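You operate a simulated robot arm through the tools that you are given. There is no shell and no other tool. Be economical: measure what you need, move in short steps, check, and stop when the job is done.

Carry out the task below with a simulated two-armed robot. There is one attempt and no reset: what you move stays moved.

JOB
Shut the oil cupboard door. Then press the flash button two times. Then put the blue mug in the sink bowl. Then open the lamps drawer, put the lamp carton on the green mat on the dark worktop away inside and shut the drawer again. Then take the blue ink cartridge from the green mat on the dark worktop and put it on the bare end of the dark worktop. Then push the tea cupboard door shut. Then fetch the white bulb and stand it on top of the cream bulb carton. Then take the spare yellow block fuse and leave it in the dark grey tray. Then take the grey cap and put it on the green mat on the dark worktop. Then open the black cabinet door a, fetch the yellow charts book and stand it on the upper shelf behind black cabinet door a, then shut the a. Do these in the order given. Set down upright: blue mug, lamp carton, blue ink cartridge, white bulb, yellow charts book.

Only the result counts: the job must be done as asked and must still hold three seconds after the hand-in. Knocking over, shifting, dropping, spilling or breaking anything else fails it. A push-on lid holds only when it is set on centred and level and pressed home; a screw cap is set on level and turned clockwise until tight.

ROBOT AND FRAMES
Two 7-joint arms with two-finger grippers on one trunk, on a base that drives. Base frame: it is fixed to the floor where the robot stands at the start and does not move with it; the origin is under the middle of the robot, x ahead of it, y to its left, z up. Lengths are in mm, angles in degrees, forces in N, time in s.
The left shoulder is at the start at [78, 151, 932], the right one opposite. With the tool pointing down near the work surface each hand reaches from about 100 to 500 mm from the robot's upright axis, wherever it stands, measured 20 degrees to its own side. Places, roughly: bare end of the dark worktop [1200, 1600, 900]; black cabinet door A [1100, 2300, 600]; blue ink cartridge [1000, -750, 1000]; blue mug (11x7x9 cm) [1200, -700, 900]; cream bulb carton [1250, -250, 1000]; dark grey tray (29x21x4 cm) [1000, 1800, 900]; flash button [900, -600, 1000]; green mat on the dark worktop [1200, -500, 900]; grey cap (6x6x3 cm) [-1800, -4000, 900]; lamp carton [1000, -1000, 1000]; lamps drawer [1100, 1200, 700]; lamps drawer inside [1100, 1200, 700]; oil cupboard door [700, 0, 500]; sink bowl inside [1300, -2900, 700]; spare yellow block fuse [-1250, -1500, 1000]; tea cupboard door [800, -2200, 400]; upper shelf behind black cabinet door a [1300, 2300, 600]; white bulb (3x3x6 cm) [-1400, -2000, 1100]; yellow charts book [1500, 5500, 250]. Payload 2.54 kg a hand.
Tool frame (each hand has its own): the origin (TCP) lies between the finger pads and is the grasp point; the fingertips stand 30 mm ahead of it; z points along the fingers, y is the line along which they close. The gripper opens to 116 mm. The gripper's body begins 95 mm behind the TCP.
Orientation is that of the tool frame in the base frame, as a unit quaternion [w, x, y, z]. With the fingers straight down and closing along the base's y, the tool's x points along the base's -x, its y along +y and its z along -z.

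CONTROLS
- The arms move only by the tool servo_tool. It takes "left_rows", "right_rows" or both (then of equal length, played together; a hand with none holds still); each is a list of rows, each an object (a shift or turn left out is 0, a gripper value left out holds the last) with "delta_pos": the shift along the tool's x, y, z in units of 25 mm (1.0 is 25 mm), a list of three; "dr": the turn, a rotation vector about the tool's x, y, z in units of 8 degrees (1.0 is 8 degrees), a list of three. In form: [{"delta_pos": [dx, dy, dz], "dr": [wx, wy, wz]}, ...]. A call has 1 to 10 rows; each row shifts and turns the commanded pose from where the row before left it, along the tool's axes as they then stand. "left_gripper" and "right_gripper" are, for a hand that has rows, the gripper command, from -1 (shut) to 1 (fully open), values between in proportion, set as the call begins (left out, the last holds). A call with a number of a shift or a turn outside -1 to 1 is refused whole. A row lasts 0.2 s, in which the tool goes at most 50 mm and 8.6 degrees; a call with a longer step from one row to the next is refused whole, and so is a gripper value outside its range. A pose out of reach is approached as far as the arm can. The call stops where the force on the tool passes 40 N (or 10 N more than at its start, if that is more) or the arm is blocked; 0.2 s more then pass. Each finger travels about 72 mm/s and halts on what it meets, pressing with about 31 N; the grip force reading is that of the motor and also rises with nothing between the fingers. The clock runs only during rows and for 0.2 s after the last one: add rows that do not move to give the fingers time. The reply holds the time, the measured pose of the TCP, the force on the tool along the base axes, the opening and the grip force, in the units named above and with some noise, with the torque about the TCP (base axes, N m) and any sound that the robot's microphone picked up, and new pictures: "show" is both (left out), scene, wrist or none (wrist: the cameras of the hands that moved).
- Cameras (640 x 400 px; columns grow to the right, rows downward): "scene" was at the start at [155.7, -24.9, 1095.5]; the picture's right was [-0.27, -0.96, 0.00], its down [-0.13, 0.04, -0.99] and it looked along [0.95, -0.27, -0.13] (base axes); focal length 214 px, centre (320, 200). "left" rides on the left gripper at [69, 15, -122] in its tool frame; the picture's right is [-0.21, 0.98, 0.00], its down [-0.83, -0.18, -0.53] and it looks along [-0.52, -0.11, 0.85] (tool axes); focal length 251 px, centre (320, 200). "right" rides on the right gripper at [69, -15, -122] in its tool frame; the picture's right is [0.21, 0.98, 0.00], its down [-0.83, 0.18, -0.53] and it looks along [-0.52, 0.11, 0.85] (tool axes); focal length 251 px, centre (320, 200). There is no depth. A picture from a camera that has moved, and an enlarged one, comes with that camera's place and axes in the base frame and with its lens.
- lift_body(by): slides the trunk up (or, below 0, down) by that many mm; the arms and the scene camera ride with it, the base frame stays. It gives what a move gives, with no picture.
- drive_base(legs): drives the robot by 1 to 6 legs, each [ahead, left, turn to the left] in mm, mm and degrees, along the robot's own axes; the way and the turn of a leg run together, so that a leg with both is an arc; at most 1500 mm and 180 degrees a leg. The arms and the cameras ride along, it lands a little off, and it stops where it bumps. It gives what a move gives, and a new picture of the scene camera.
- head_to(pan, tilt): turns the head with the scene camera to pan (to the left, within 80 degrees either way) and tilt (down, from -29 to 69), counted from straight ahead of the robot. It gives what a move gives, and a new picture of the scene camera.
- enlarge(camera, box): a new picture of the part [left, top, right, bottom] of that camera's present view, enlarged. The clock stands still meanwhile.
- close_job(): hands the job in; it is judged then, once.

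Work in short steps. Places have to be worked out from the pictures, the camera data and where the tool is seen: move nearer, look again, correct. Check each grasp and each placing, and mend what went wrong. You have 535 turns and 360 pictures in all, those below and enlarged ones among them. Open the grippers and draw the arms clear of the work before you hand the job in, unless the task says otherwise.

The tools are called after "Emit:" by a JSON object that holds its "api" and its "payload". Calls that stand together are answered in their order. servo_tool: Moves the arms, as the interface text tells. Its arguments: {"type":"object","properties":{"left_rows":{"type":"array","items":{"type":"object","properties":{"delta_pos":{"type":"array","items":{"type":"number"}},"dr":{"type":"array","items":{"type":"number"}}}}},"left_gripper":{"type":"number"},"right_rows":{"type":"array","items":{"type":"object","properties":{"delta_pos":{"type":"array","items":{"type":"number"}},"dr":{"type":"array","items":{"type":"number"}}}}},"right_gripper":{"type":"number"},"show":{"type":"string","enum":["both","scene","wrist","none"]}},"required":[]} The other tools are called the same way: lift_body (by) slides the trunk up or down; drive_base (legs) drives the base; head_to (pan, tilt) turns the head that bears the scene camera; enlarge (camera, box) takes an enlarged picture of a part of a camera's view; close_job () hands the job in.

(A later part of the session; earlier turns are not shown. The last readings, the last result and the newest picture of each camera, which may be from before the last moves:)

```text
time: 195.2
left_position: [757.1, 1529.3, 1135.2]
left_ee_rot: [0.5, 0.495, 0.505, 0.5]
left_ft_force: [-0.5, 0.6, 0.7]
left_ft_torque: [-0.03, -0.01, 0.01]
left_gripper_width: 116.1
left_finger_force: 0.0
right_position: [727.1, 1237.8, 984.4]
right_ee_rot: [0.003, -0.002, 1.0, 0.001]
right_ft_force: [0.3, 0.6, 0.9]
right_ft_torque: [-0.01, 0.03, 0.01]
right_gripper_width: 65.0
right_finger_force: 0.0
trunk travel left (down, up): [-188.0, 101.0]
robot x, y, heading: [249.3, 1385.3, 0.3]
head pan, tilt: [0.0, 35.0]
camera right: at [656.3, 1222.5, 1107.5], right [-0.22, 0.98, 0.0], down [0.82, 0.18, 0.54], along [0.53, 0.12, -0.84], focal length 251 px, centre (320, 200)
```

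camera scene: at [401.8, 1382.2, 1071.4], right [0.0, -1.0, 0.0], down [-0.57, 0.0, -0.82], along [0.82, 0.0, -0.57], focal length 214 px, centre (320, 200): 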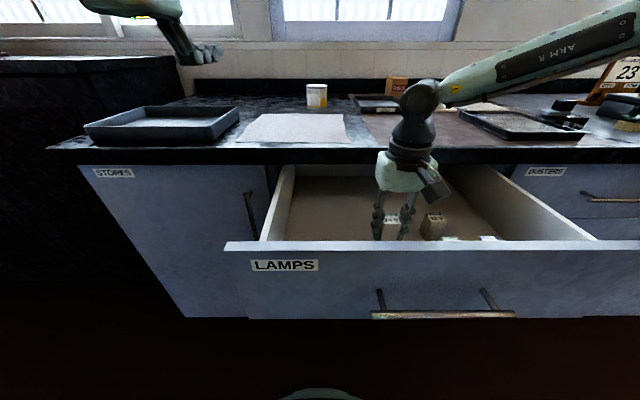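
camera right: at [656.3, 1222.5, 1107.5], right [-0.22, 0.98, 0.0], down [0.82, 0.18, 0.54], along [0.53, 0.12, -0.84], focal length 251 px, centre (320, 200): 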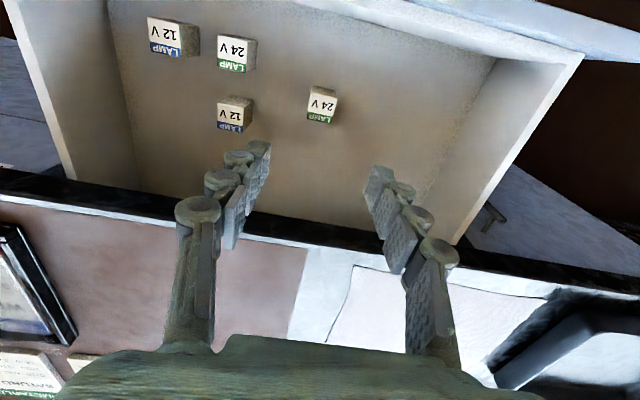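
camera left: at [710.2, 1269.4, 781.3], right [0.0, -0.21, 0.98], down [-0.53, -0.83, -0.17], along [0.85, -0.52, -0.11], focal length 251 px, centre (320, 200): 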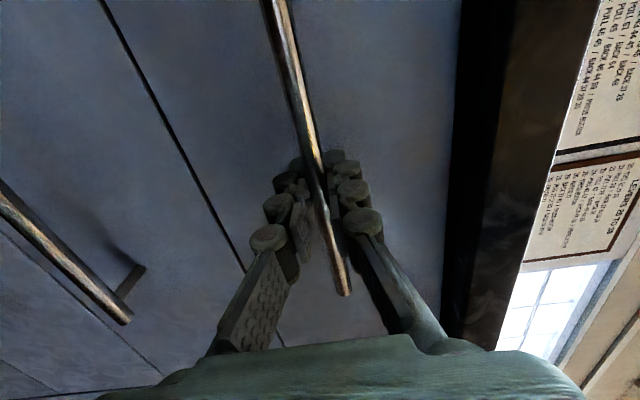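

Lamp carton stands beside the others. I back away, reposition to the drawer's centre and tuck the right hand back.

Emit:
{"api": "drive_base", "payload": {"legs": [[-330, 0, 0], [0, -250, 0]]}}

Emit:
{"api": "servo_tool", "payload": {"left_rows": [{}, {}, {"delta_pos": [-0.3, -1, 0]}, {"delta_pos": [-0.3, -1, 0]}, {"delta_pos": [-0.3, -1, 0]}, {"delta_pos": [-0.3, -1, 0]}, {"delta_pos": [-0.3, -1, 0]}, {"delta_pos": [-0.3, -1, 0]}], "left_gripper": -1, "right_rows": [{"delta_pos": [1, 0, -1]}, {"delta_pos": [1, 0, -1]}, {"delta_pos": [1, 0, -1]}, {"delta_pos": [1, 0, -1]}, {"delta_pos": [1, 0, 0]}, {"delta_pos": [1, 0, 0]}, {"delta_pos": [1, 0, 0]}, {}], "show": "none"}}

Emit:
{"api": "lift_body", "payload": {"by": -130}}

```text
time: 200.0
left_position: [433.1, 1280.8, 1135.2]
left_ee_rot: [0.496, 0.491, 0.509, 0.503]
left_ft_force: [0.2, -0.7, 0.1]
left_ft_torque: [0.0, -0.01, 0.0]
left_gripper_width: 116.0
left_finger_force: 0.0
right_position: [406.8, 988.7, 985.3]
right_ee_rot: [0.003, -0.01, 1.0, 0.002]
right_ft_force: [-0.5, 0.0, -0.4]
right_ft_torque: [-0.04, -0.01, 0.01]
right_gripper_width: 65.1
right_finger_force: 0.0
trunk travel left (down, up): [-188.0, 101.0]
robot x, y, heading: [-75.7, 1124.3, 1.1]
head pan, tilt: [0.0, 35.0]
camera scene: at [80.5, 1128.0, 1071.4], right [0.02, -1.0, 0.0], down [-0.57, -0.01, -0.82], along [0.82, 0.01, -0.57], focal length 214 px, centre (320, 200)
```

scene: 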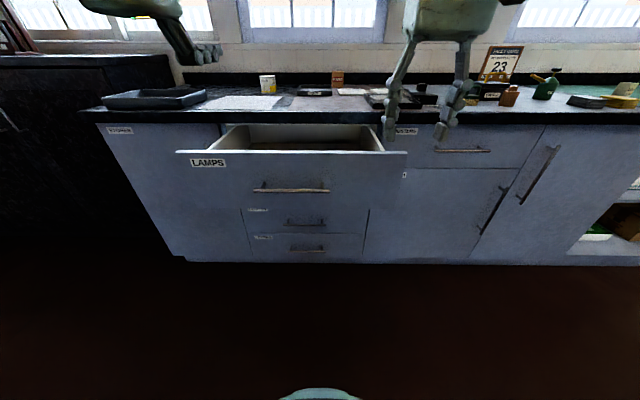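

```text
time: 201.8
left_position: [452.1, 1224.2, 992.7]
left_ee_rot: [0.495, 0.491, 0.509, 0.504]
left_ft_force: [0.3, -0.9, -0.2]
left_ft_torque: [-0.04, 0.02, -0.02]
left_gripper_width: 0.0
left_finger_force: 28.8
left hand out of reach, approached as far as the arm can: row 5, 6, 7
right_position: [232.8, 985.8, 1084.4]
right_ee_rot: [0.003, -0.011, 1.0, 0.002]
right_ft_force: [0.2, 0.2, -0.5]
right_ft_torque: [0.01, -0.01, -0.02]
right_gripper_width: 65.0
right_finger_force: 0.0
trunk travel left (down, up): [-188.0, 101.0]
robot x, y, heading: [-72.7, 1121.1, 0.8]
head pan, tilt: [0.0, 35.0]
```

```text
time: 203.4
left_position: [451.0, 1224.4, 861.5]
left_ee_rot: [0.496, 0.49, 0.509, 0.504]
left_ft_force: [0.3, 0.0, 0.3]
left_ft_torque: [-0.02, 0.01, -0.03]
left_gripper_width: 0.1
left_finger_force: 28.7
right_position: [234.0, 985.3, 954.5]
right_ee_rot: [0.003, -0.01, 1.0, 0.002]
right_ft_force: [-0.1, -0.8, -0.2]
right_ft_torque: [-0.05, 0.01, -0.03]
right_gripper_width: 64.7
right_finger_force: 0.1
trunk travel left (down, up): [-58.0, 231.0]
robot x, y, heading: [-74.7, 1124.9, 0.9]
head pan, tilt: [0.0, 35.0]
```

Lower trunk 40 mm more so the closed fist meets the drawer front above its handle, then push by driving forward.

Emit:
{"api": "lift_body", "payload": {"by": -42}}

Emit:
{"api": "drive_base", "payload": {"legs": [[100, 0, -0.9], [100, 0, 0], [100, 0, 0]]}}

```text
time: 204.2
left_position: [450.7, 1225.2, 820.7]
left_ee_rot: [0.496, 0.49, 0.509, 0.504]
left_ft_force: [-0.5, 0.3, 0.6]
left_ft_torque: [0.03, 0.03, 0.01]
left_gripper_width: 0.0
left_finger_force: 28.4
right_position: [232.6, 985.4, 912.5]
right_ee_rot: [0.004, -0.011, 1.0, 0.001]
right_ft_force: [0.1, 0.4, -0.1]
right_ft_torque: [0.02, -0.01, -0.05]
right_gripper_width: 64.7
right_finger_force: 0.1
trunk travel left (down, up): [-16.0, 273.0]
robot x, y, heading: [-71.0, 1121.0, 0.9]
head pan, tilt: [0.0, 35.0]
```

```text
time: 206.9
left_position: [753.1, 1213.8, 820.4]
left_ee_rot: [0.501, 0.495, 0.505, 0.499]
left_ft_force: [-0.4, -0.2, 0.2]
left_ft_torque: [0.01, 0.01, 0.0]
left_gripper_width: 0.1
left_finger_force: 28.6
right_position: [529.1, 980.3, 912.3]
right_ee_rot: [0.002, -0.001, 1.0, 0.002]
right_ft_force: [0.5, 0.3, 0.1]
right_ft_torque: [-0.01, 0.02, -0.02]
right_gripper_width: 65.0
right_finger_force: 0.1
trunk travel left (down, up): [-16.0, 273.0]
robot x, y, heading: [227.0, 1126.7, -0.1]
head pan, tilt: [0.0, 35.0]
camera scene: at [379.2, 1125.9, 899.4], right [0.0, -1.0, 0.0], down [-0.57, 0.0, -0.82], along [0.82, 0.0, -0.57], focal length 214 px, centre (320, 200)
```

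scene: 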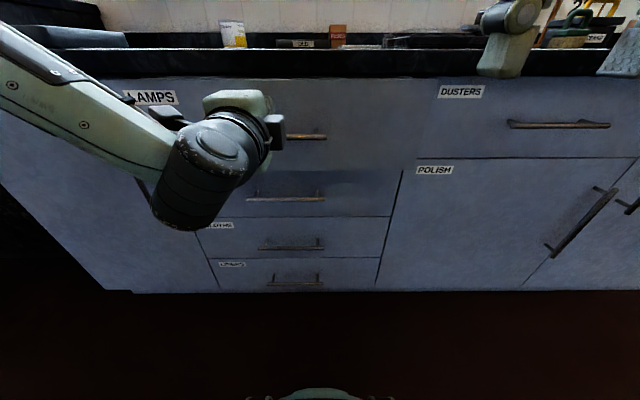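

Almost shut; drive 80 mm more, then press with the arm.

Emit:
{"api": "drive_base", "payload": {"legs": [[80, 0, 0]]}}

Emit:
{"api": "servo_tool", "payload": {"left_rows": [{"delta_pos": [0, 0, 0.4]}, {"delta_pos": [0, 0, 0.4]}, {"delta_pos": [0, 0, 0.4]}], "show": "scene"}}

```text
time: 207.9
left_position: [831.8, 1213.9, 819.8]
left_ee_rot: [0.502, 0.496, 0.504, 0.498]
left_ft_force: [0.8, 0.5, 0.2]
left_ft_torque: [-0.01, -0.01, -0.01]
left_gripper_width: 0.1
left_finger_force: 28.8
right_position: [608.6, 980.5, 911.5]
right_ee_rot: [0.004, 0.0, 1.0, 0.002]
right_ft_force: [-0.1, 0.3, 0.3]
right_ft_torque: [-0.01, -0.01, -0.02]
right_gripper_width: 64.9
right_finger_force: 0.0
trunk travel left (down, up): [-16.0, 273.0]
robot x, y, heading: [303.2, 1124.3, -0.1]
head pan, tilt: [0.0, 35.0]
camera scene: at [459.1, 1125.4, 899.4], right [0.0, -1.0, 0.0], down [-0.57, 0.0, -0.82], along [0.82, 0.0, -0.57], focal length 214 px, centre (320, 200)
```

scene: 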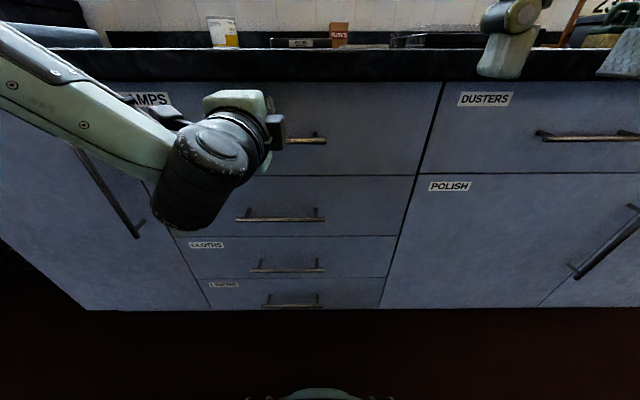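

```text
time: 208.5
left_position: [843.4, 1213.8, 819.7]
left_ee_rot: [0.501, 0.498, 0.503, 0.497]
left_ft_force: [-17.0, 3.2, 4.8]
left_ft_torque: [0.05, -0.16, 0.14]
left_gripper_width: 6.0
left_finger_force: 28.7
right_position: [606.5, 980.3, 913.4]
right_ee_rot: [0.003, 0.001, 1.0, 0.002]
right_ft_force: [0.1, -0.5, 1.0]
right_ft_torque: [-0.01, 0.0, 0.03]
right_gripper_width: 64.9
right_finger_force: 0.0
trunk travel left (down, up): [-16.0, 273.0]
robot x, y, heading: [304.2, 1124.3, -0.4]
head pan, tilt: [0.0, 35.0]
stopped in row 2 (left hand): the force on the tool passed its limit at 53 N (the readings are from after the stop); the commanded pose is now the measured one
camera scene: at [457.1, 1126.0, 899.9], right [0.0, -1.0, 0.0], down [-0.57, 0.0, -0.82], along [0.82, 0.0, -0.57], focal length 214 px, centre (320, 200)
```

scene: 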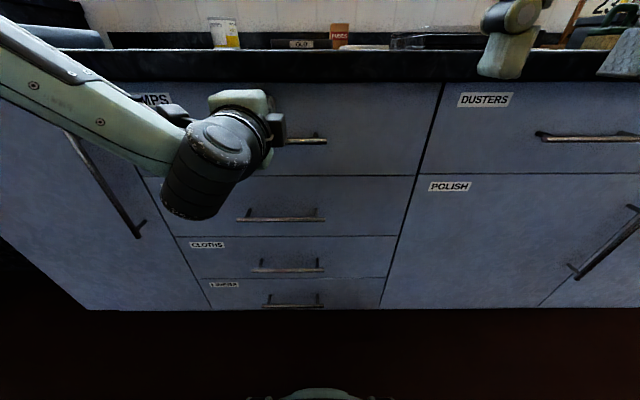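

Drawer is fully shut. Now back off, raise the trunk, and go for the blue ink cartridge on the green mat (≈(955,-850)).

Emit:
{"api": "drive_base", "payload": {"legs": [[-280, 0, 0]]}}

Emit:
{"api": "lift_body", "payload": {"by": 270}}

Emit:
{"api": "drive_base", "payload": {"legs": [[0, -900, 0], [0, -920, 0]]}}

```text
time: 210.4
left_position: [572.6, 1216.0, 816.7]
left_ee_rot: [0.5, 0.5, 0.504, 0.496]
left_ft_force: [-0.3, 0.2, -0.7]
left_ft_torque: [-0.01, -0.02, 0.01]
left_gripper_width: 0.1
left_finger_force: 28.6
right_position: [338.1, 980.7, 911.2]
right_ee_rot: [0.003, 0.0, 1.0, 0.002]
right_ft_force: [-0.6, 0.8, 0.0]
right_ft_torque: [-0.05, 0.02, -0.01]
right_gripper_width: 65.1
right_finger_force: 0.0
trunk travel left (down, up): [-16.0, 273.0]
robot x, y, heading: [37.2, 1125.3, -0.3]
head pan, tilt: [0.0, 35.0]
camera scene: at [187.3, 1126.4, 899.4], right [0.0, -1.0, 0.0], down [-0.57, 0.0, -0.82], along [0.82, 0.0, -0.57], focal length 214 px, centre (320, 200)
```

scene: 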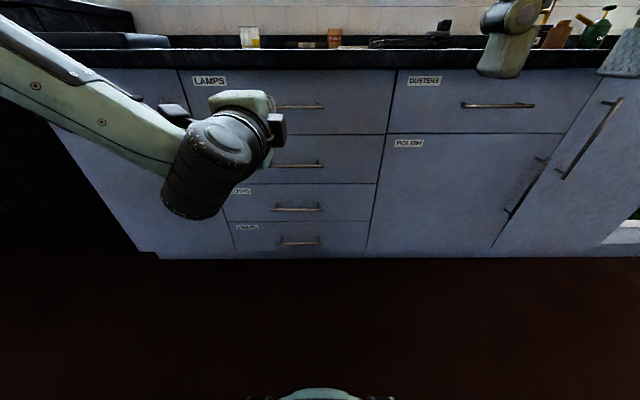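

```text
time: 213.2
left_position: [573.9, 1215.8, 1086.0]
left_ee_rot: [0.5, 0.499, 0.505, 0.496]
left_ft_force: [0.5, 0.4, 0.9]
left_ft_torque: [-0.02, 0.03, -0.01]
left_gripper_width: 0.1
left_finger_force: 28.7
right_position: [336.6, 981.3, 1182.1]
right_ee_rot: [0.002, 0.0, 1.0, 0.001]
right_ft_force: [0.0, -0.5, -0.3]
right_ft_torque: [-0.01, -0.01, 0.0]
right_gripper_width: 65.1
right_finger_force: 0.0
trunk travel left (down, up): [-286.0, 3.0]
robot x, y, heading: [33.3, 1124.8, -0.0]
head pan, tilt: [0.0, 35.0]
```

```text
time: 231.1
left_position: [558.2, -627.0, 1087.2]
left_ee_rot: [0.507, 0.506, 0.497, 0.49]
left_ft_force: [-0.5, -0.1, -0.6]
left_ft_torque: [-0.01, 0.0, 0.0]
left_gripper_width: 0.0
left_finger_force: 28.5
right_position: [315.6, -854.5, 1181.6]
right_ee_rot: [0.002, 0.014, 1.0, 0.002]
right_ft_force: [0.7, -1.1, -1.0]
right_ft_torque: [0.01, 0.0, -0.02]
right_gripper_width: 65.2
right_finger_force: 0.0
trunk travel left (down, up): [-286.0, 3.0]
robot x, y, heading: [14.3, -695.6, -1.8]
head pan, tilt: [0.0, 35.0]
camera scene: at [170.0, -705.2, 1169.4], right [-0.03, -1.0, 0.0], down [-0.57, 0.02, -0.82], along [0.82, -0.02, -0.57], focal length 214 px, centre (320, 200)
```

scene: 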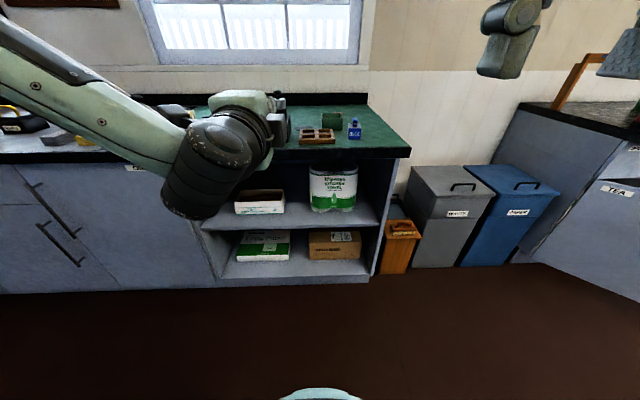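

Drive up to the worktop, straightening the heading.

Emit:
{"api": "drive_base", "payload": {"legs": [[480, 0, 1.8]]}}

Emit:
{"api": "servo_tool", "payload": {"right_rows": [{"delta_pos": [-1, 0, 0]}, {"delta_pos": [-1, 0, 0]}, {"delta_pos": [-1, 0, 0]}, {"delta_pos": [-1, 0, 1]}, {"delta_pos": [-0.5, 0, 1]}, {"delta_pos": [0, 0, 1]}], "right_gripper": 0.6, "show": "both"}}

```text
time: 233.9
left_position: [1040.5, -610.9, 1087.0]
left_ee_rot: [0.496, 0.496, 0.508, 0.499]
left_ft_force: [0.4, -0.3, -0.6]
left_ft_torque: [0.01, 0.02, 0.02]
left_gripper_width: 0.0
left_finger_force: 28.7
right_position: [807.0, -846.9, 1182.6]
right_ee_rot: [0.002, -0.007, 1.0, 0.002]
right_ft_force: [0.1, -0.8, -0.1]
right_ft_torque: [-0.01, 0.02, -0.01]
right_gripper_width: 64.6
right_finger_force: 0.1
trunk travel left (down, up): [-286.0, 3.0]
robot x, y, heading: [499.2, -704.9, 0.4]
head pan, tilt: [0.0, 35.0]
camera scene: at [654.9, -704.1, 1169.4], right [0.01, -1.0, 0.0], down [-0.57, -0.01, -0.82], along [0.82, 0.01, -0.57], focal length 214 px, centre (320, 200)
```

scene: 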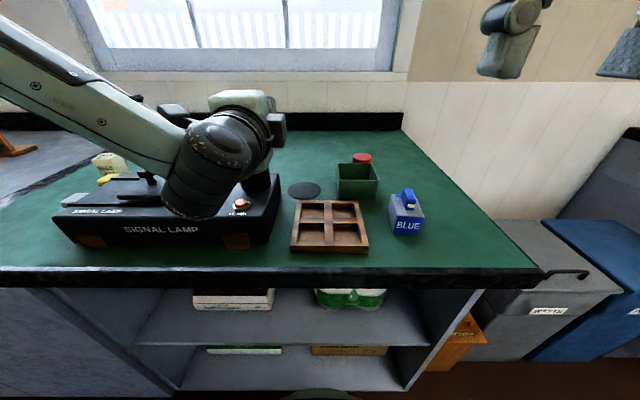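

```text
time: 235.3
left_position: [1040.8, -611.9, 1086.9]
left_ee_rot: [0.497, 0.496, 0.507, 0.5]
left_ft_force: [0.8, -0.2, 1.0]
left_ft_torque: [0.0, -0.01, 0.01]
left_gripper_width: 0.1
left_finger_force: 28.4
right_position: [918.3, -849.5, 1108.5]
right_ee_rot: [0.004, -0.005, 1.0, 0.003]
right_ft_force: [0.2, 0.1, -0.6]
right_ft_torque: [-0.02, 0.01, 0.03]
right_gripper_width: 92.7
right_finger_force: 0.1
trunk travel left (down, up): [-286.0, 3.0]
robot x, y, heading: [496.7, -704.1, 0.4]
head pan, tilt: [0.0, 35.0]
camera scene: at [654.6, -704.3, 1169.4], right [0.01, -1.0, 0.0], down [-0.57, -0.01, -0.82], along [0.82, 0.01, -0.57], focal length 214 px, centre (320, 200)
camera right: at [849.9, -865.6, 1231.1], right [-0.23, 0.97, 0.0], down [0.82, 0.19, 0.54], along [0.53, 0.12, -0.84], focal length 251 px, centre (320, 200)
```

scene: 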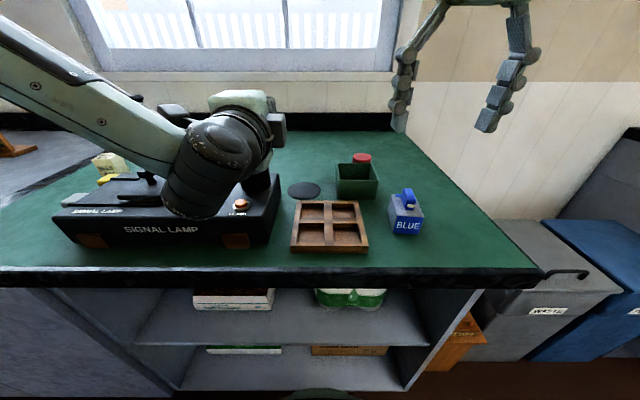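
right: 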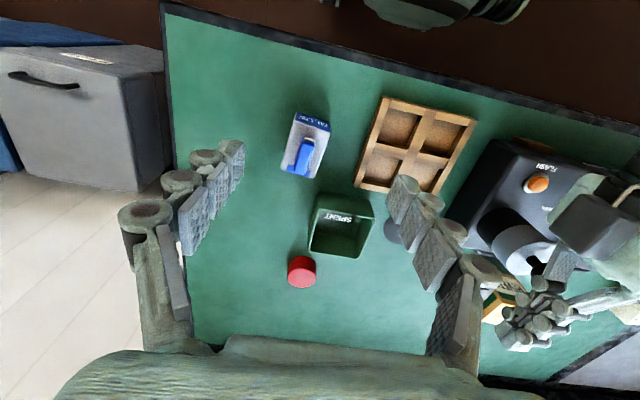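

Cartridge centred near (964,-857), lying along x, ~42 mm wide. Move over it and descend partway.

Emit:
{"api": "servo_tool", "payload": {"right_rows": [{"delta_pos": [-0.9, -0.3, 0.6]}, {"delta_pos": [-0.9, 0, 0.9]}, {"delta_pos": [0, 0, 1]}, {"delta_pos": [0, 0, 1]}, {"delta_pos": [0, 0, 0.8]}], "show": "wrist"}}

```text
time: 236.5
left_position: [1040.0, -609.7, 1086.6]
left_ee_rot: [0.497, 0.496, 0.507, 0.5]
left_ft_force: [0.5, -0.5, 0.7]
left_ft_torque: [-0.02, -0.04, 0.03]
left_gripper_width: 0.0
left_finger_force: 28.6
right_position: [963.5, -853.2, 998.6]
right_ee_rot: [0.002, -0.006, 1.0, 0.002]
right_ft_force: [-0.4, 0.2, 0.4]
right_ft_torque: [0.01, 0.0, 0.02]
right_gripper_width: 92.8
right_finger_force: 0.1
trunk travel left (down, up): [-286.0, 3.0]
robot x, y, heading: [499.5, -705.9, 0.7]
head pan, tilt: [0.0, 35.0]
camera right: at [893.8, -870.1, 1121.9], right [-0.23, 0.97, 0.0], down [0.82, 0.19, 0.54], along [0.52, 0.12, -0.84], focal length 251 px, centre (320, 200)
```

right: 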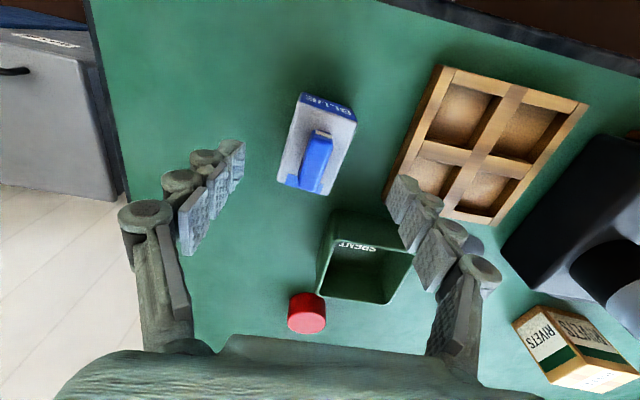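

Fine adjust (-5 y, -6 x) and descend to grasp height.

Emit:
{"api": "servo_tool", "payload": {"right_rows": [{"delta_pos": [0.25, -0.2, 0.8]}, {"delta_pos": [0, 0, 0.8]}, {"delta_pos": [0, 0, 0.8]}], "show": "wrist"}}

Emit:
{"api": "servo_tool", "payload": {"right_rows": [{}, {}, {}, {}, {}], "right_gripper": -1, "show": "wrist"}}

```text
time: 237.3
left_position: [1040.7, -610.0, 1087.7]
left_ee_rot: [0.497, 0.496, 0.508, 0.5]
left_ft_force: [-0.2, 0.2, 0.4]
left_ft_torque: [0.02, 0.01, 0.02]
left_gripper_width: 0.1
left_finger_force: 29.1
right_position: [957.7, -858.0, 938.1]
right_ee_rot: [0.002, -0.006, 1.0, 0.001]
right_ft_force: [0.0, -0.8, -0.7]
right_ft_torque: [0.0, 0.02, 0.0]
right_gripper_width: 92.9
right_finger_force: 0.0
trunk travel left (down, up): [-286.0, 3.0]
robot x, y, heading: [500.0, -704.4, 0.2]
head pan, tilt: [0.0, 35.0]
camera right: at [887.8, -874.5, 1060.9], right [-0.23, 0.97, 0.0], down [0.82, 0.19, 0.54], along [0.52, 0.12, -0.84], focal length 251 px, centre (320, 200)
```

right: 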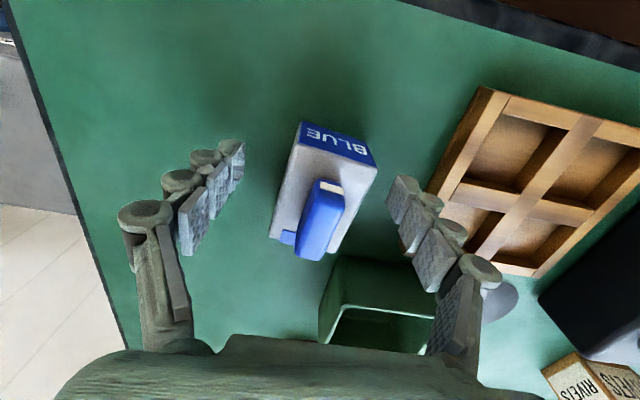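

```text
time: 238.5
left_position: [1040.4, -610.8, 1087.5]
left_ee_rot: [0.497, 0.496, 0.507, 0.499]
left_ft_force: [-0.2, 0.3, -0.5]
left_ft_torque: [0.01, -0.03, 0.02]
left_gripper_width: 0.0
left_finger_force: 29.0
right_position: [957.7, -857.9, 938.6]
right_ee_rot: [0.003, -0.007, 1.0, 0.002]
right_ft_force: [0.1, -0.1, 0.3]
right_ft_torque: [0.0, 0.02, 0.0]
right_gripper_width: 45.9
right_finger_force: 31.0
trunk travel left (down, up): [-286.0, 3.0]
robot x, y, heading: [499.0, -706.6, 0.4]
head pan, tilt: [0.0, 35.0]
camera right: at [887.6, -874.3, 1061.4], right [-0.23, 0.97, 0.0], down [0.82, 0.19, 0.54], along [0.53, 0.12, -0.84], focal length 251 px, centre (320, 200)
```

right: 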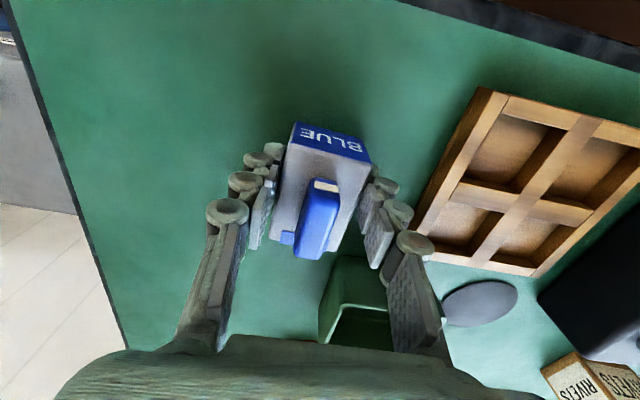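

Gripped at 46 mm. Lift up and draw back.

Emit:
{"api": "servo_tool", "payload": {"right_rows": [{"delta_pos": [0, 0, -1]}, {"delta_pos": [0, 0, -1]}, {"delta_pos": [0, 0, -1]}, {"delta_pos": [0, 0, -1]}, {"delta_pos": [0, 0, -1]}, {"delta_pos": [0, 0, -1]}, {"delta_pos": [1, 0, -1]}, {"delta_pos": [1, 0, 0]}, {"delta_pos": [1, 0, 0]}, {"delta_pos": [1, 0, 0]}], "show": "wrist"}}

Emit:
{"api": "drive_base", "payload": {"legs": [[-480, 0, -0.4], [0, 1100, 0], [0, 1150, 0]]}}

```text
time: 240.7
left_position: [1039.3, -612.1, 1086.8]
left_ee_rot: [0.497, 0.496, 0.508, 0.5]
left_ft_force: [0.9, 0.6, 0.2]
left_ft_torque: [0.0, 0.02, 0.0]
left_gripper_width: 0.3
left_finger_force: 28.9
right_position: [855.6, -860.8, 1116.5]
right_ee_rot: [0.002, -0.006, 1.0, 0.001]
right_ft_force: [-0.8, 0.0, -1.5]
right_ft_torque: [0.01, 0.0, 0.03]
right_gripper_width: 45.3
right_finger_force: 31.0
trunk travel left (down, up): [-286.0, 3.0]
robot x, y, heading: [498.4, -705.4, 0.4]
head pan, tilt: [0.0, 35.0]
camera right: at [786.6, -876.5, 1238.4], right [-0.23, 0.97, 0.0], down [0.82, 0.19, 0.54], along [0.53, 0.12, -0.84], focal length 251 px, centre (320, 200)
```

right: 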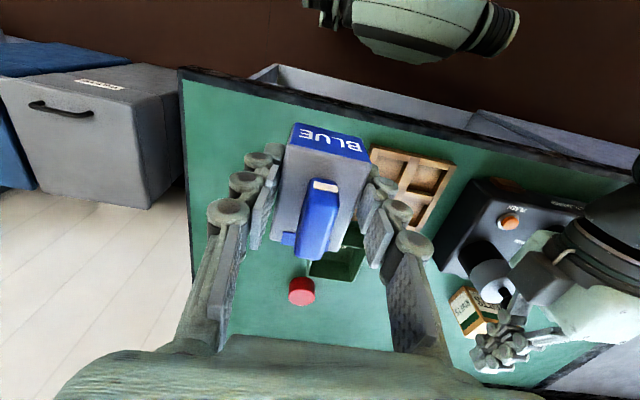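

```text
time: 265.5
left_position: [568.5, 1679.5, 1087.8]
left_ee_rot: [0.505, 0.504, 0.499, 0.492]
left_ft_force: [-0.3, -0.4, -0.3]
left_ft_torque: [0.0, 0.02, 0.02]
left_gripper_width: 0.0
left_finger_force: 28.4
right_position: [377.3, 1436.4, 1116.1]
right_ee_rot: [0.002, 0.011, 1.0, 0.001]
right_ft_force: [0.8, 0.0, 0.0]
right_ft_torque: [0.02, -0.01, 0.0]
right_gripper_width: 44.9
right_finger_force: 30.7
trunk travel left (down, up): [-286.0, 3.0]
robot x, y, heading: [22.7, 1602.4, -1.4]
head pan, tilt: [0.0, 35.0]
camera scene: at [179.5, 1598.4, 1169.4], right [-0.02, -1.0, 0.0], down [-0.57, 0.01, -0.82], along [0.82, -0.02, -0.57], focal length 214 px, centre (320, 200)
```

scene: 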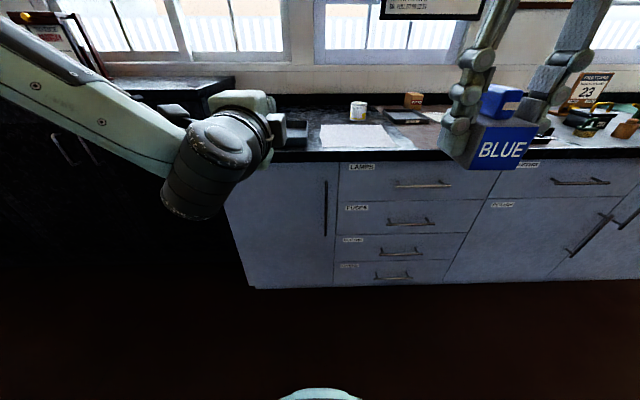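

I move the left arm up and out of view, then go nearer to see the end of the worktop.

Emit:
{"api": "servo_tool", "payload": {"left_rows": [{"delta_pos": [1, 1, 0]}, {"delta_pos": [1, 1, 0]}, {"delta_pos": [1, 1, 0]}, {"delta_pos": [1, 1, 0]}, {"delta_pos": [1, 1, 0]}, {"delta_pos": [1, 1, 0]}, {"delta_pos": [1, 0, 0]}, {"delta_pos": [1, 0, 0]}], "show": "none"}}

Emit:
{"api": "drive_base", "payload": {"legs": [[330, 0, 1.4]]}}

```text
time: 267.3
left_position: [605.5, 1835.4, 1205.0]
left_ee_rot: [0.505, 0.503, 0.499, 0.492]
left_ft_force: [0.0, 0.1, 0.1]
left_ft_torque: [0.0, 0.0, 0.0]
left_gripper_width: 0.2
left_finger_force: 29.0
left hand out of reach, approached as far as the arm can: row 6, 7, 8
right_position: [377.2, 1435.5, 1115.9]
right_ee_rot: [0.002, 0.011, 1.0, 0.002]
right_ft_force: [0.1, 0.1, -1.2]
right_ft_torque: [-0.01, 0.02, 0.05]
right_gripper_width: 44.8
right_finger_force: 31.2
trunk travel left (down, up): [-286.0, 3.0]
robot x, y, heading: [25.9, 1601.2, -1.2]
head pan, tilt: [0.0, 35.0]
```

```text
time: 269.5
left_position: [932.9, 1846.6, 1206.6]
left_ee_rot: [0.499, 0.498, 0.505, 0.498]
left_ft_force: [0.5, 0.1, -0.1]
left_ft_torque: [0.02, -0.02, 0.01]
left_gripper_width: 0.0
left_finger_force: 28.5
right_position: [717.2, 1441.4, 1115.3]
right_ee_rot: [0.003, -0.003, 1.0, 0.002]
right_ft_force: [-0.2, 0.1, -1.3]
right_ft_torque: [-0.01, 0.01, -0.01]
right_gripper_width: 44.8
right_finger_force: 31.1
trunk travel left (down, up): [-286.0, 3.0]
robot x, y, heading: [359.8, 1599.2, 0.1]
head pan, tilt: [0.0, 35.0]
camera scene: at [514.6, 1599.0, 1169.3], right [0.0, -1.0, 0.0], down [-0.57, 0.0, -0.82], along [0.82, 0.0, -0.57], focal length 214 px, centre (320, 200)
```

scene: 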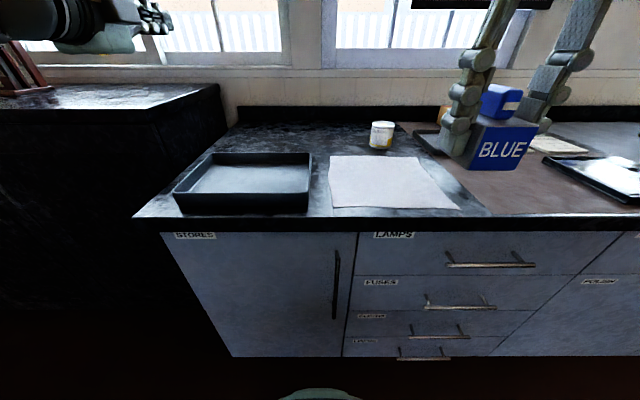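

The bare dark end: tray at y≈1620–1900, white sheet at y≈1305–1575, x up to ~1134. A free bare spot is about (1150,1605). I tuck the left hand back and drive up.

Emit:
{"api": "servo_tool", "payload": {"left_rows": [{"delta_pos": [-0.5, 0, -1]}, {"delta_pos": [-0.5, 0, -1]}, {"delta_pos": [-0.5, 0, -1]}, {"delta_pos": [-0.5, 0, -1]}, {"delta_pos": [-0.5, 0, -1]}, {"delta_pos": [-0.5, 0, -1]}], "show": "none"}}

Emit:
{"api": "drive_base", "payload": {"legs": [[215, 130, 0]]}}

```text
time: 270.9
left_position: [822.4, 1755.7, 1241.2]
left_ee_rot: [0.497, 0.497, 0.509, 0.497]
left_ft_force: [0.0, -0.4, 0.4]
left_ft_torque: [0.02, 0.01, 0.02]
left_gripper_width: 0.0
left_finger_force: 28.9
left hand out of reach, approached as far as the arm can: row 1, 3, 4, 5, 6
right_position: [717.0, 1442.0, 1116.8]
right_ee_rot: [0.004, -0.002, 1.0, 0.002]
right_ft_force: [0.2, -0.9, -1.0]
right_ft_torque: [0.01, -0.03, -0.01]
right_gripper_width: 44.8
right_finger_force: 31.2
trunk travel left (down, up): [-286.0, 3.0]
robot x, y, heading: [361.6, 1597.9, 0.3]
head pan, tilt: [0.0, 35.0]
```

```text
time: 272.9
left_position: [1013.3, 1879.0, 1240.7]
left_ee_rot: [0.499, 0.498, 0.507, 0.497]
left_ft_force: [0.7, 0.2, 0.0]
left_ft_torque: [-0.01, -0.04, -0.02]
left_gripper_width: 0.0
left_finger_force: 28.5
right_position: [905.1, 1566.2, 1116.0]
right_ee_rot: [0.002, -0.002, 1.0, 0.002]
right_ft_force: [0.6, -0.7, 0.0]
right_ft_torque: [0.03, 0.03, 0.04]
right_gripper_width: 44.8
right_finger_force: 31.1
trunk travel left (down, up): [-286.0, 3.0]
robot x, y, heading: [551.6, 1720.5, 0.0]
head pan, tilt: [0.0, 35.0]
stopped in leg 1: the robot was blocked; the commanded pose is now the measured one
camera scene: at [704.8, 1723.2, 1170.6], right [-0.01, -1.0, 0.0], down [-0.56, 0.0, -0.83], along [0.83, 0.0, -0.56], focal length 214 px, centre (320, 200)
```

scene: 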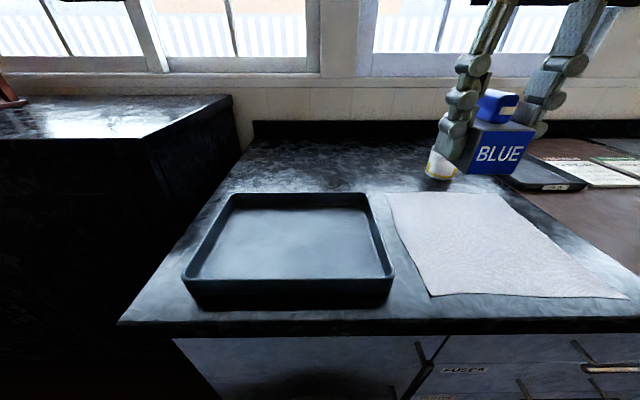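

Blocked by the door handle at x≈551. I shift left past that handle to gain the last 30 mm of reach.

Emit:
{"api": "drive_base", "payload": {"legs": [[-25, 0, 0], [0, 125, 0], [50, 0, 0]]}}

```text
time: 275.7
left_position: [1010.9, 2001.9, 1240.3]
left_ee_rot: [0.497, 0.496, 0.509, 0.499]
left_ft_force: [-1.2, 0.8, -0.1]
left_ft_torque: [-0.02, 0.03, -0.01]
left_gripper_width: 0.0
left_finger_force: 28.8
right_position: [906.2, 1688.7, 1115.8]
right_ee_rot: [0.002, -0.004, 1.0, 0.002]
right_ft_force: [-0.9, -0.5, -0.3]
right_ft_torque: [0.0, -0.04, 0.03]
right_gripper_width: 44.7
right_finger_force: 30.8
trunk travel left (down, up): [-286.0, 3.0]
robot x, y, heading: [552.5, 1845.5, 0.1]
head pan, tilt: [0.0, 35.0]
stopped in leg 3: the robot was blocked; the commanded pose is now the measured one
camera scene: at [703.4, 1844.8, 1170.5], right [0.0, -1.0, 0.0], down [-0.57, 0.0, -0.83], along [0.83, 0.0, -0.57], focal length 214 px, centre (320, 200)
```

scene: 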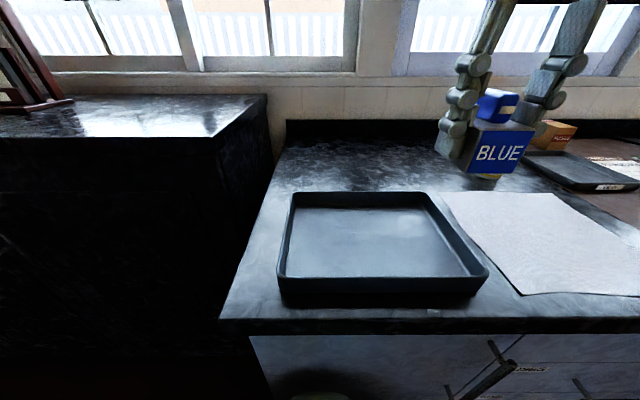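

The black cabinet limits x to ~550 too. I return to a better lateral position and will tilt the hand slightly to gain reach for the free spot at (1135,1600).

Emit:
{"api": "drive_base", "payload": {"legs": [[-20, 0, 0], [0, -95, 0], [12, 0, 0]]}}

Emit:
{"api": "servo_tool", "payload": {"right_rows": [{"delta_pos": [-1, 0, 0]}, {"delta_pos": [-1, 0, 0]}, {"delta_pos": [-1, 0, 0]}, {"delta_pos": [-1, 0, 0.5], "dr": [0, -0.5, 0]}, {"delta_pos": [-1, 0, 0.5], "dr": [0, -0.5, 0]}, {"delta_pos": [-1, 0, 0.5], "dr": [0, -0.5, 0]}, {"delta_pos": [-1, 0, 0.5], "dr": [0, -0.5, 0]}, {"delta_pos": [-0.5, 0, 0.5]}, {"delta_pos": [-0.5, 0, 0.5]}], "show": "both"}}

```text
time: 278.0
left_position: [1006.6, 1907.4, 1239.3]
left_ee_rot: [0.496, 0.496, 0.509, 0.499]
left_ft_force: [-0.2, -0.8, 0.4]
left_ft_torque: [0.03, -0.03, 0.01]
left_gripper_width: 0.0
left_finger_force: 28.6
right_position: [899.5, 1592.8, 1115.2]
right_ee_rot: [0.002, -0.003, 1.0, 0.002]
right_ft_force: [-0.8, -0.9, -1.5]
right_ft_torque: [0.01, 0.02, -0.02]
right_gripper_width: 44.8
right_finger_force: 30.1
trunk travel left (down, up): [-286.0, 3.0]
robot x, y, heading: [541.4, 1747.9, 0.2]
head pan, tilt: [0.0, 35.0]
camera scene: at [697.8, 1749.8, 1170.2], right [0.0, -1.0, 0.0], down [-0.57, 0.0, -0.82], along [0.82, 0.0, -0.57], focal length 214 px, centre (320, 200)
```

scene: 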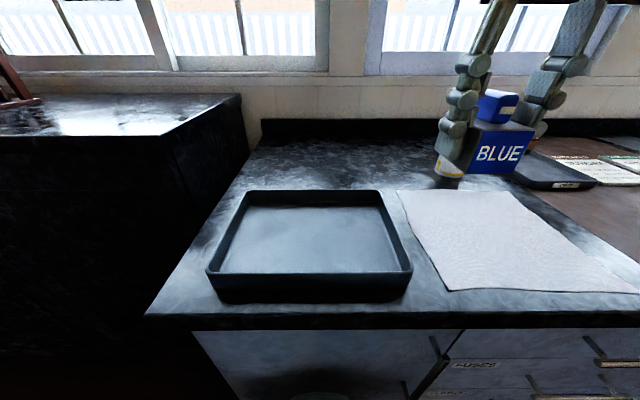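

```text
time: 280.0
left_position: [1007.4, 1907.4, 1239.1]
left_ee_rot: [0.496, 0.497, 0.508, 0.498]
left_ft_force: [0.1, 0.1, 1.1]
left_ft_torque: [0.03, 0.01, -0.01]
left_gripper_width: 0.0
left_finger_force: 28.9
right_position: [1111.0, 1595.0, 1059.4]
right_ee_rot: [0.142, -0.001, 0.99, 0.001]
right_ft_force: [0.4, -0.3, -1.4]
right_ft_torque: [0.04, -0.03, 0.0]
right_gripper_width: 44.8
right_finger_force: 30.9
trunk travel left (down, up): [-286.0, 3.0]
robot x, y, heading: [540.7, 1750.9, 0.0]
head pan, tilt: [0.0, 35.0]
camera scene: at [697.6, 1749.8, 1170.2], right [0.0, -1.0, 0.0], down [-0.57, 0.0, -0.82], along [0.82, 0.0, -0.57], focal length 214 px, centre (320, 200)
camera right: at [1010.6, 1578.0, 1158.5], right [-0.21, 0.98, -0.06], down [0.64, 0.18, 0.74], along [0.74, 0.12, -0.67], focal length 251 px, centre (320, 200)
```

scene: 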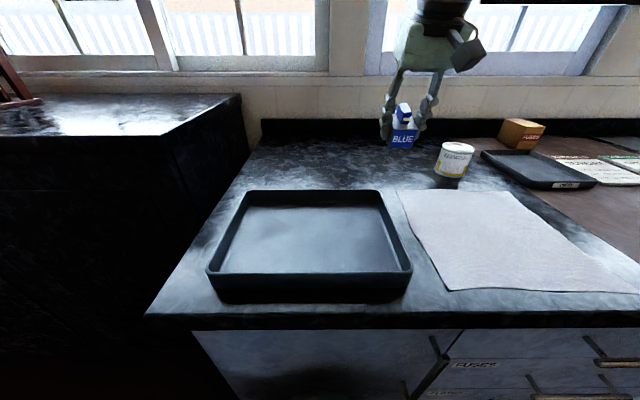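
right: 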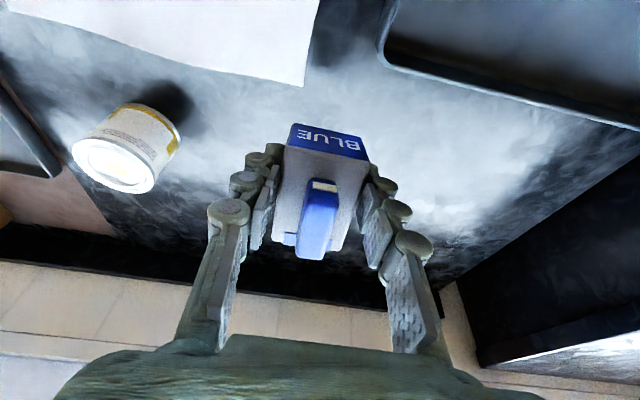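

Plenty of free bare surface behind. I go forward and down to z≈960.

Emit:
{"api": "servo_tool", "payload": {"right_rows": [{"delta_pos": [-0.3, 0.2, 0.85]}, {"delta_pos": [-0.1, 0, 0.85]}, {"delta_pos": [0, 0, 0.85]}, {"delta_pos": [0, 0, 0.85]}, {"delta_pos": [0, 0, 0.85]}], "show": "none"}}

Emit:
{"api": "servo_tool", "payload": {"right_rows": [{"dr": [0, 0.4, 0]}, {"dr": [0, 0.4, 0]}, {"dr": [0, 0.4, 0]}, {"dr": [0, 0.4, 0]}, {"dr": [0, 0.4, 0]}], "show": "wrist"}}

```text
time: 281.2
left_position: [1006.7, 1906.6, 1240.2]
left_ee_rot: [0.497, 0.497, 0.508, 0.497]
left_ft_force: [-0.9, 0.5, 0.5]
left_ft_torque: [0.0, 0.03, 0.05]
left_gripper_width: 0.0
left_finger_force: 28.6
right_position: [1148.6, 1598.8, 959.7]
right_ee_rot: [0.141, -0.002, 0.99, 0.002]
right_ft_force: [0.3, -0.8, -0.9]
right_ft_torque: [0.04, 0.01, 0.02]
right_gripper_width: 45.1
right_finger_force: 30.5
trunk travel left (down, up): [-286.0, 3.0]
robot x, y, heading: [542.3, 1748.5, 0.1]
head pan, tilt: [0.0, 35.0]
```

```text
time: 282.4
left_position: [1006.8, 1906.4, 1240.2]
left_ee_rot: [0.497, 0.497, 0.508, 0.498]
left_ft_force: [0.7, 0.2, -0.5]
left_ft_torque: [0.0, -0.02, -0.01]
left_gripper_width: 0.1
left_finger_force: 28.5
right_position: [1145.8, 1596.1, 960.1]
right_ee_rot: [0.003, -0.003, 1.0, 0.003]
right_ft_force: [0.4, -0.8, -0.8]
right_ft_torque: [-0.01, 0.0, -0.01]
right_gripper_width: 44.6
right_finger_force: 31.1
right hand out of reach, approached as far as the arm can: row 5
trunk travel left (down, up): [-286.0, 3.0]
robot x, y, heading: [543.5, 1749.5, 0.1]
head pan, tilt: [0.0, 35.0]
camera right: at [1076.8, 1580.4, 1082.4], right [-0.22, 0.98, 0.0], down [0.82, 0.18, 0.54], along [0.52, 0.12, -0.84], focal length 251 px, centre (320, 200)
```

right: 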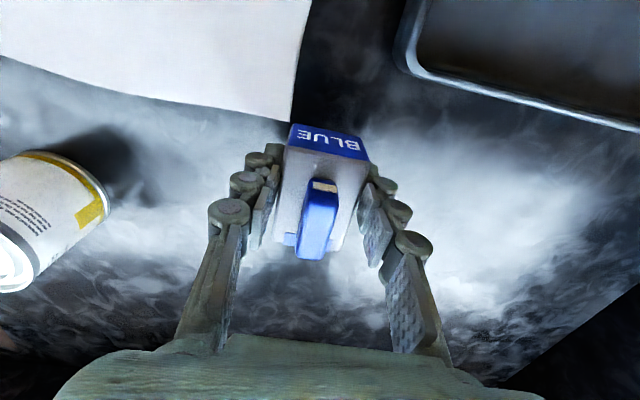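

Reach suffices with the hand vertical. Shift 15 mm left, away from the sheet's corner, and lower to contact.

Emit:
{"api": "servo_tool", "payload": {"right_rows": [{"delta_pos": [0, 0.64, 0]}, {"delta_pos": [0, 0, 0.4]}, {"delta_pos": [0, 0, 0.25]}], "show": "none"}}

Emit:
{"api": "servo_tool", "payload": {"right_rows": [{"delta_pos": [0, 0, 0.15]}, {"delta_pos": [0, 0, 0.15]}], "show": "wrist"}}

```text
time: 283.2
left_position: [1005.0, 1906.5, 1240.1]
left_ee_rot: [0.497, 0.497, 0.508, 0.498]
left_ft_force: [0.0, 0.5, -0.9]
left_ft_torque: [0.01, -0.04, -0.02]
left_gripper_width: 0.1
left_finger_force: 28.4
right_position: [1139.3, 1604.5, 943.6]
right_ee_rot: [0.001, -0.002, 1.0, 0.002]
right_ft_force: [-0.2, -0.3, -0.4]
right_ft_torque: [0.01, 0.01, 0.03]
right_gripper_width: 44.6
right_finger_force: 30.7
right hand out of reach, approached as far as the arm can: row 1
trunk travel left (down, up): [-286.0, 3.0]
robot x, y, heading: [540.8, 1750.1, 0.3]
head pan, tilt: [0.0, 35.0]
```

```text
time: 283.8
left_position: [1005.6, 1906.2, 1241.5]
left_ee_rot: [0.498, 0.497, 0.508, 0.498]
left_ft_force: [-0.3, -0.1, -1.3]
left_ft_torque: [0.0, 0.02, 0.01]
left_gripper_width: 0.1
left_finger_force: 28.4
right_position: [1139.9, 1604.6, 939.8]
right_ee_rot: [0.005, -0.002, 1.0, 0.003]
right_ft_force: [-0.2, -1.9, 11.7]
right_ft_torque: [-0.36, 0.0, 0.0]
right_gripper_width: 44.9
right_finger_force: 31.0
trunk travel left (down, up): [-286.0, 3.0]
robot x, y, heading: [542.4, 1749.1, 0.5]
head pan, tilt: [0.0, 35.0]
camera right: at [1069.0, 1589.0, 1061.2], right [-0.22, 0.98, 0.0], down [0.82, 0.18, 0.54], along [0.53, 0.12, -0.84], focal length 251 px, centre (320, 200)
```

right: 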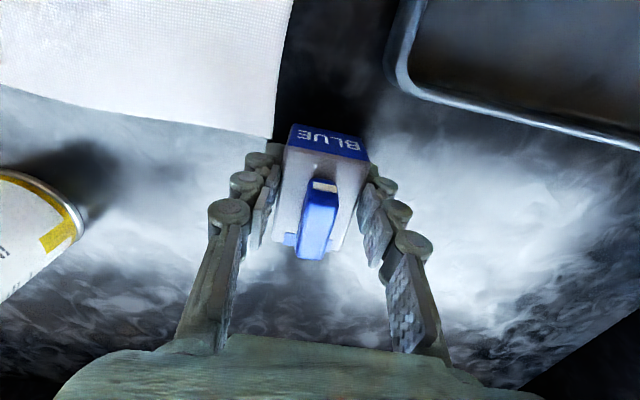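

Contact. Open moderately and lift away.

Emit:
{"api": "servo_tool", "payload": {"right_rows": [{}, {}, {}], "right_gripper": 0.25, "show": "none"}}

Emit:
{"api": "servo_tool", "payload": {"right_rows": [{"delta_pos": [0, 0, -0.6]}, {"delta_pos": [0, 0, -1]}, {"delta_pos": [0, 0, -1]}, {"delta_pos": [0, 0, -1]}, {"delta_pos": [0.5, 0, -1]}, {"delta_pos": [1, 0, -1]}, {"delta_pos": [1, 0, -1]}, {"delta_pos": [1, 0, -1]}], "show": "both"}}

```text
time: 284.6
left_position: [1004.7, 1906.9, 1241.7]
left_ee_rot: [0.496, 0.497, 0.508, 0.498]
left_ft_force: [0.0, 0.4, 0.5]
left_ft_torque: [-0.02, 0.01, 0.01]
left_gripper_width: 0.0
left_finger_force: 28.7
right_position: [1139.2, 1605.7, 937.8]
right_ee_rot: [0.003, -0.002, 1.0, 0.001]
right_ft_force: [-0.5, 0.2, 0.0]
right_ft_torque: [-0.04, -0.01, 0.0]
right_gripper_width: 72.8
right_finger_force: 0.0
trunk travel left (down, up): [-286.0, 3.0]
robot x, y, heading: [543.0, 1749.1, 0.3]
head pan, tilt: [0.0, 35.0]
```

```text
time: 286.4
left_position: [1005.4, 1907.2, 1240.0]
left_ee_rot: [0.497, 0.497, 0.508, 0.498]
left_ft_force: [-0.6, 0.0, 0.5]
left_ft_torque: [0.01, 0.02, 0.04]
left_gripper_width: 0.1
left_finger_force: 28.5
right_position: [1045.7, 1598.7, 1112.2]
right_ee_rot: [0.002, -0.004, 1.0, 0.002]
right_ft_force: [0.1, -0.8, 0.0]
right_ft_torque: [0.01, -0.03, 0.02]
right_gripper_width: 72.6
right_finger_force: 0.0
right hand out of reach, approached as far as the arm can: row 2, 3, 4
trunk travel left (down, up): [-286.0, 3.0]
robot x, y, heading: [542.4, 1751.8, 0.3]
head pan, tilt: [0.0, 35.0]
camera scene: at [696.5, 1749.9, 1170.4], right [0.0, -1.0, 0.0], down [-0.56, 0.0, -0.83], along [0.83, 0.0, -0.56], focal length 214 px, centre (320, 200)
camera right: at [975.6, 1582.3, 1235.3], right [-0.22, 0.98, 0.0], down [0.82, 0.18, 0.54], along [0.52, 0.12, -0.84], focal length 251 px, centre (320, 200)
```

scene: 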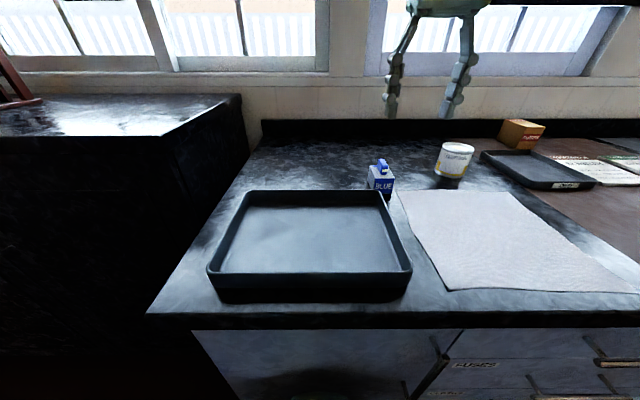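
right: 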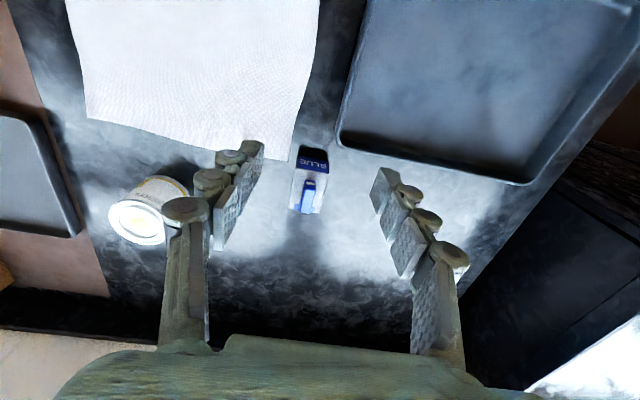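

Ink cartridge stands upright on the bare end. Next the tea cupboard door: tuck the right hand, and drive back and right.

Emit:
{"api": "drive_base", "payload": {"legs": [[-560, 0, 0], [0, -1400, 1.3], [0, -1400, 1.3], [0, -1200, 1.2]]}}

Emit:
{"api": "head_to", "payload": {"pan": 0, "tilt": 40}}

```text
time: 327.8
left_position: [579.1, -2116.6, 1240.7]
left_ee_rot: [0.493, 0.494, 0.512, 0.501]
left_ft_force: [-0.4, 0.8, 0.5]
left_ft_torque: [-0.01, 0.01, 0.01]
left_gripper_width: 0.0
left_finger_force: 28.9
right_position: [625.5, -2422.6, 1112.1]
right_ee_rot: [0.002, -0.008, 1.0, 0.002]
right_ft_force: [-1.0, -1.3, -0.7]
right_ft_torque: [-0.03, -0.01, 0.0]
right_gripper_width: 72.7
right_finger_force: 0.0
trunk travel left (down, up): [-286.0, 3.0]
robot x, y, heading: [120.9, -2279.7, 0.9]
head pan, tilt: [0.0, 35.0]
camera scene: at [273.9, -2276.7, 1170.3], right [0.01, -1.0, 0.0], down [-0.57, -0.01, -0.82], along [0.82, 0.01, -0.57], focal length 214 px, centre (320, 200)
```

scene: 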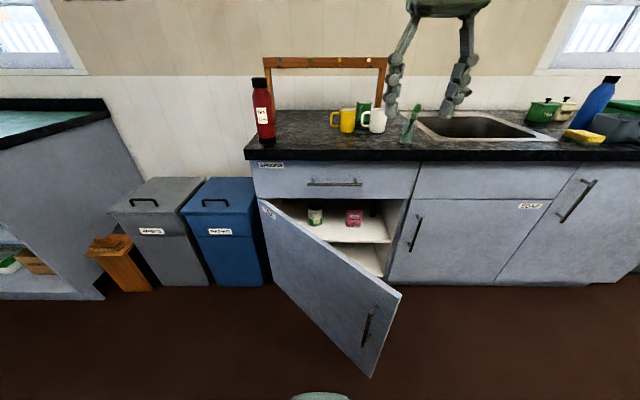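

```text
time: 328.4
left_position: [581.2, -2114.4, 1240.5]
left_ee_rot: [0.492, 0.495, 0.511, 0.501]
left_ft_force: [-0.3, 0.9, 0.5]
left_ft_torque: [-0.02, 0.01, 0.01]
left_gripper_width: 0.0
left_finger_force: 28.4
right_position: [625.6, -2425.1, 1112.7]
right_ee_rot: [0.002, -0.009, 1.0, 0.001]
right_ft_force: [0.1, 0.8, -0.1]
right_ft_torque: [0.02, 0.0, 0.01]
right_gripper_width: 72.3
right_finger_force: 0.0
trunk travel left (down, up): [-286.0, 3.0]
robot x, y, heading: [118.9, -2279.1, 1.0]
head pan, tilt: [0.0, 40.0]
camera scene: at [273.5, -2276.6, 1169.3], right [0.01, -1.0, 0.0], down [-0.57, -0.01, -0.82], along [0.82, 0.01, -0.57], focal length 214 px, centre (320, 200)
```

scene: 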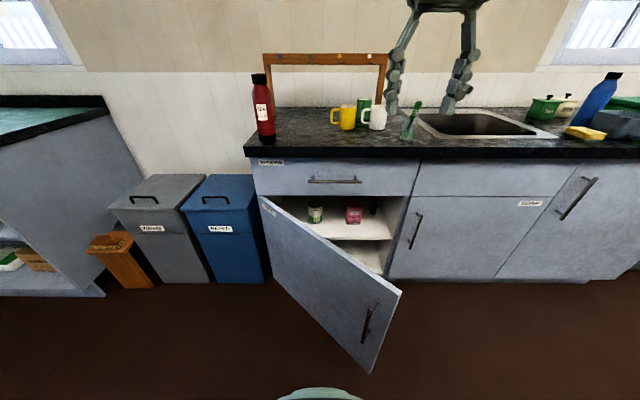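

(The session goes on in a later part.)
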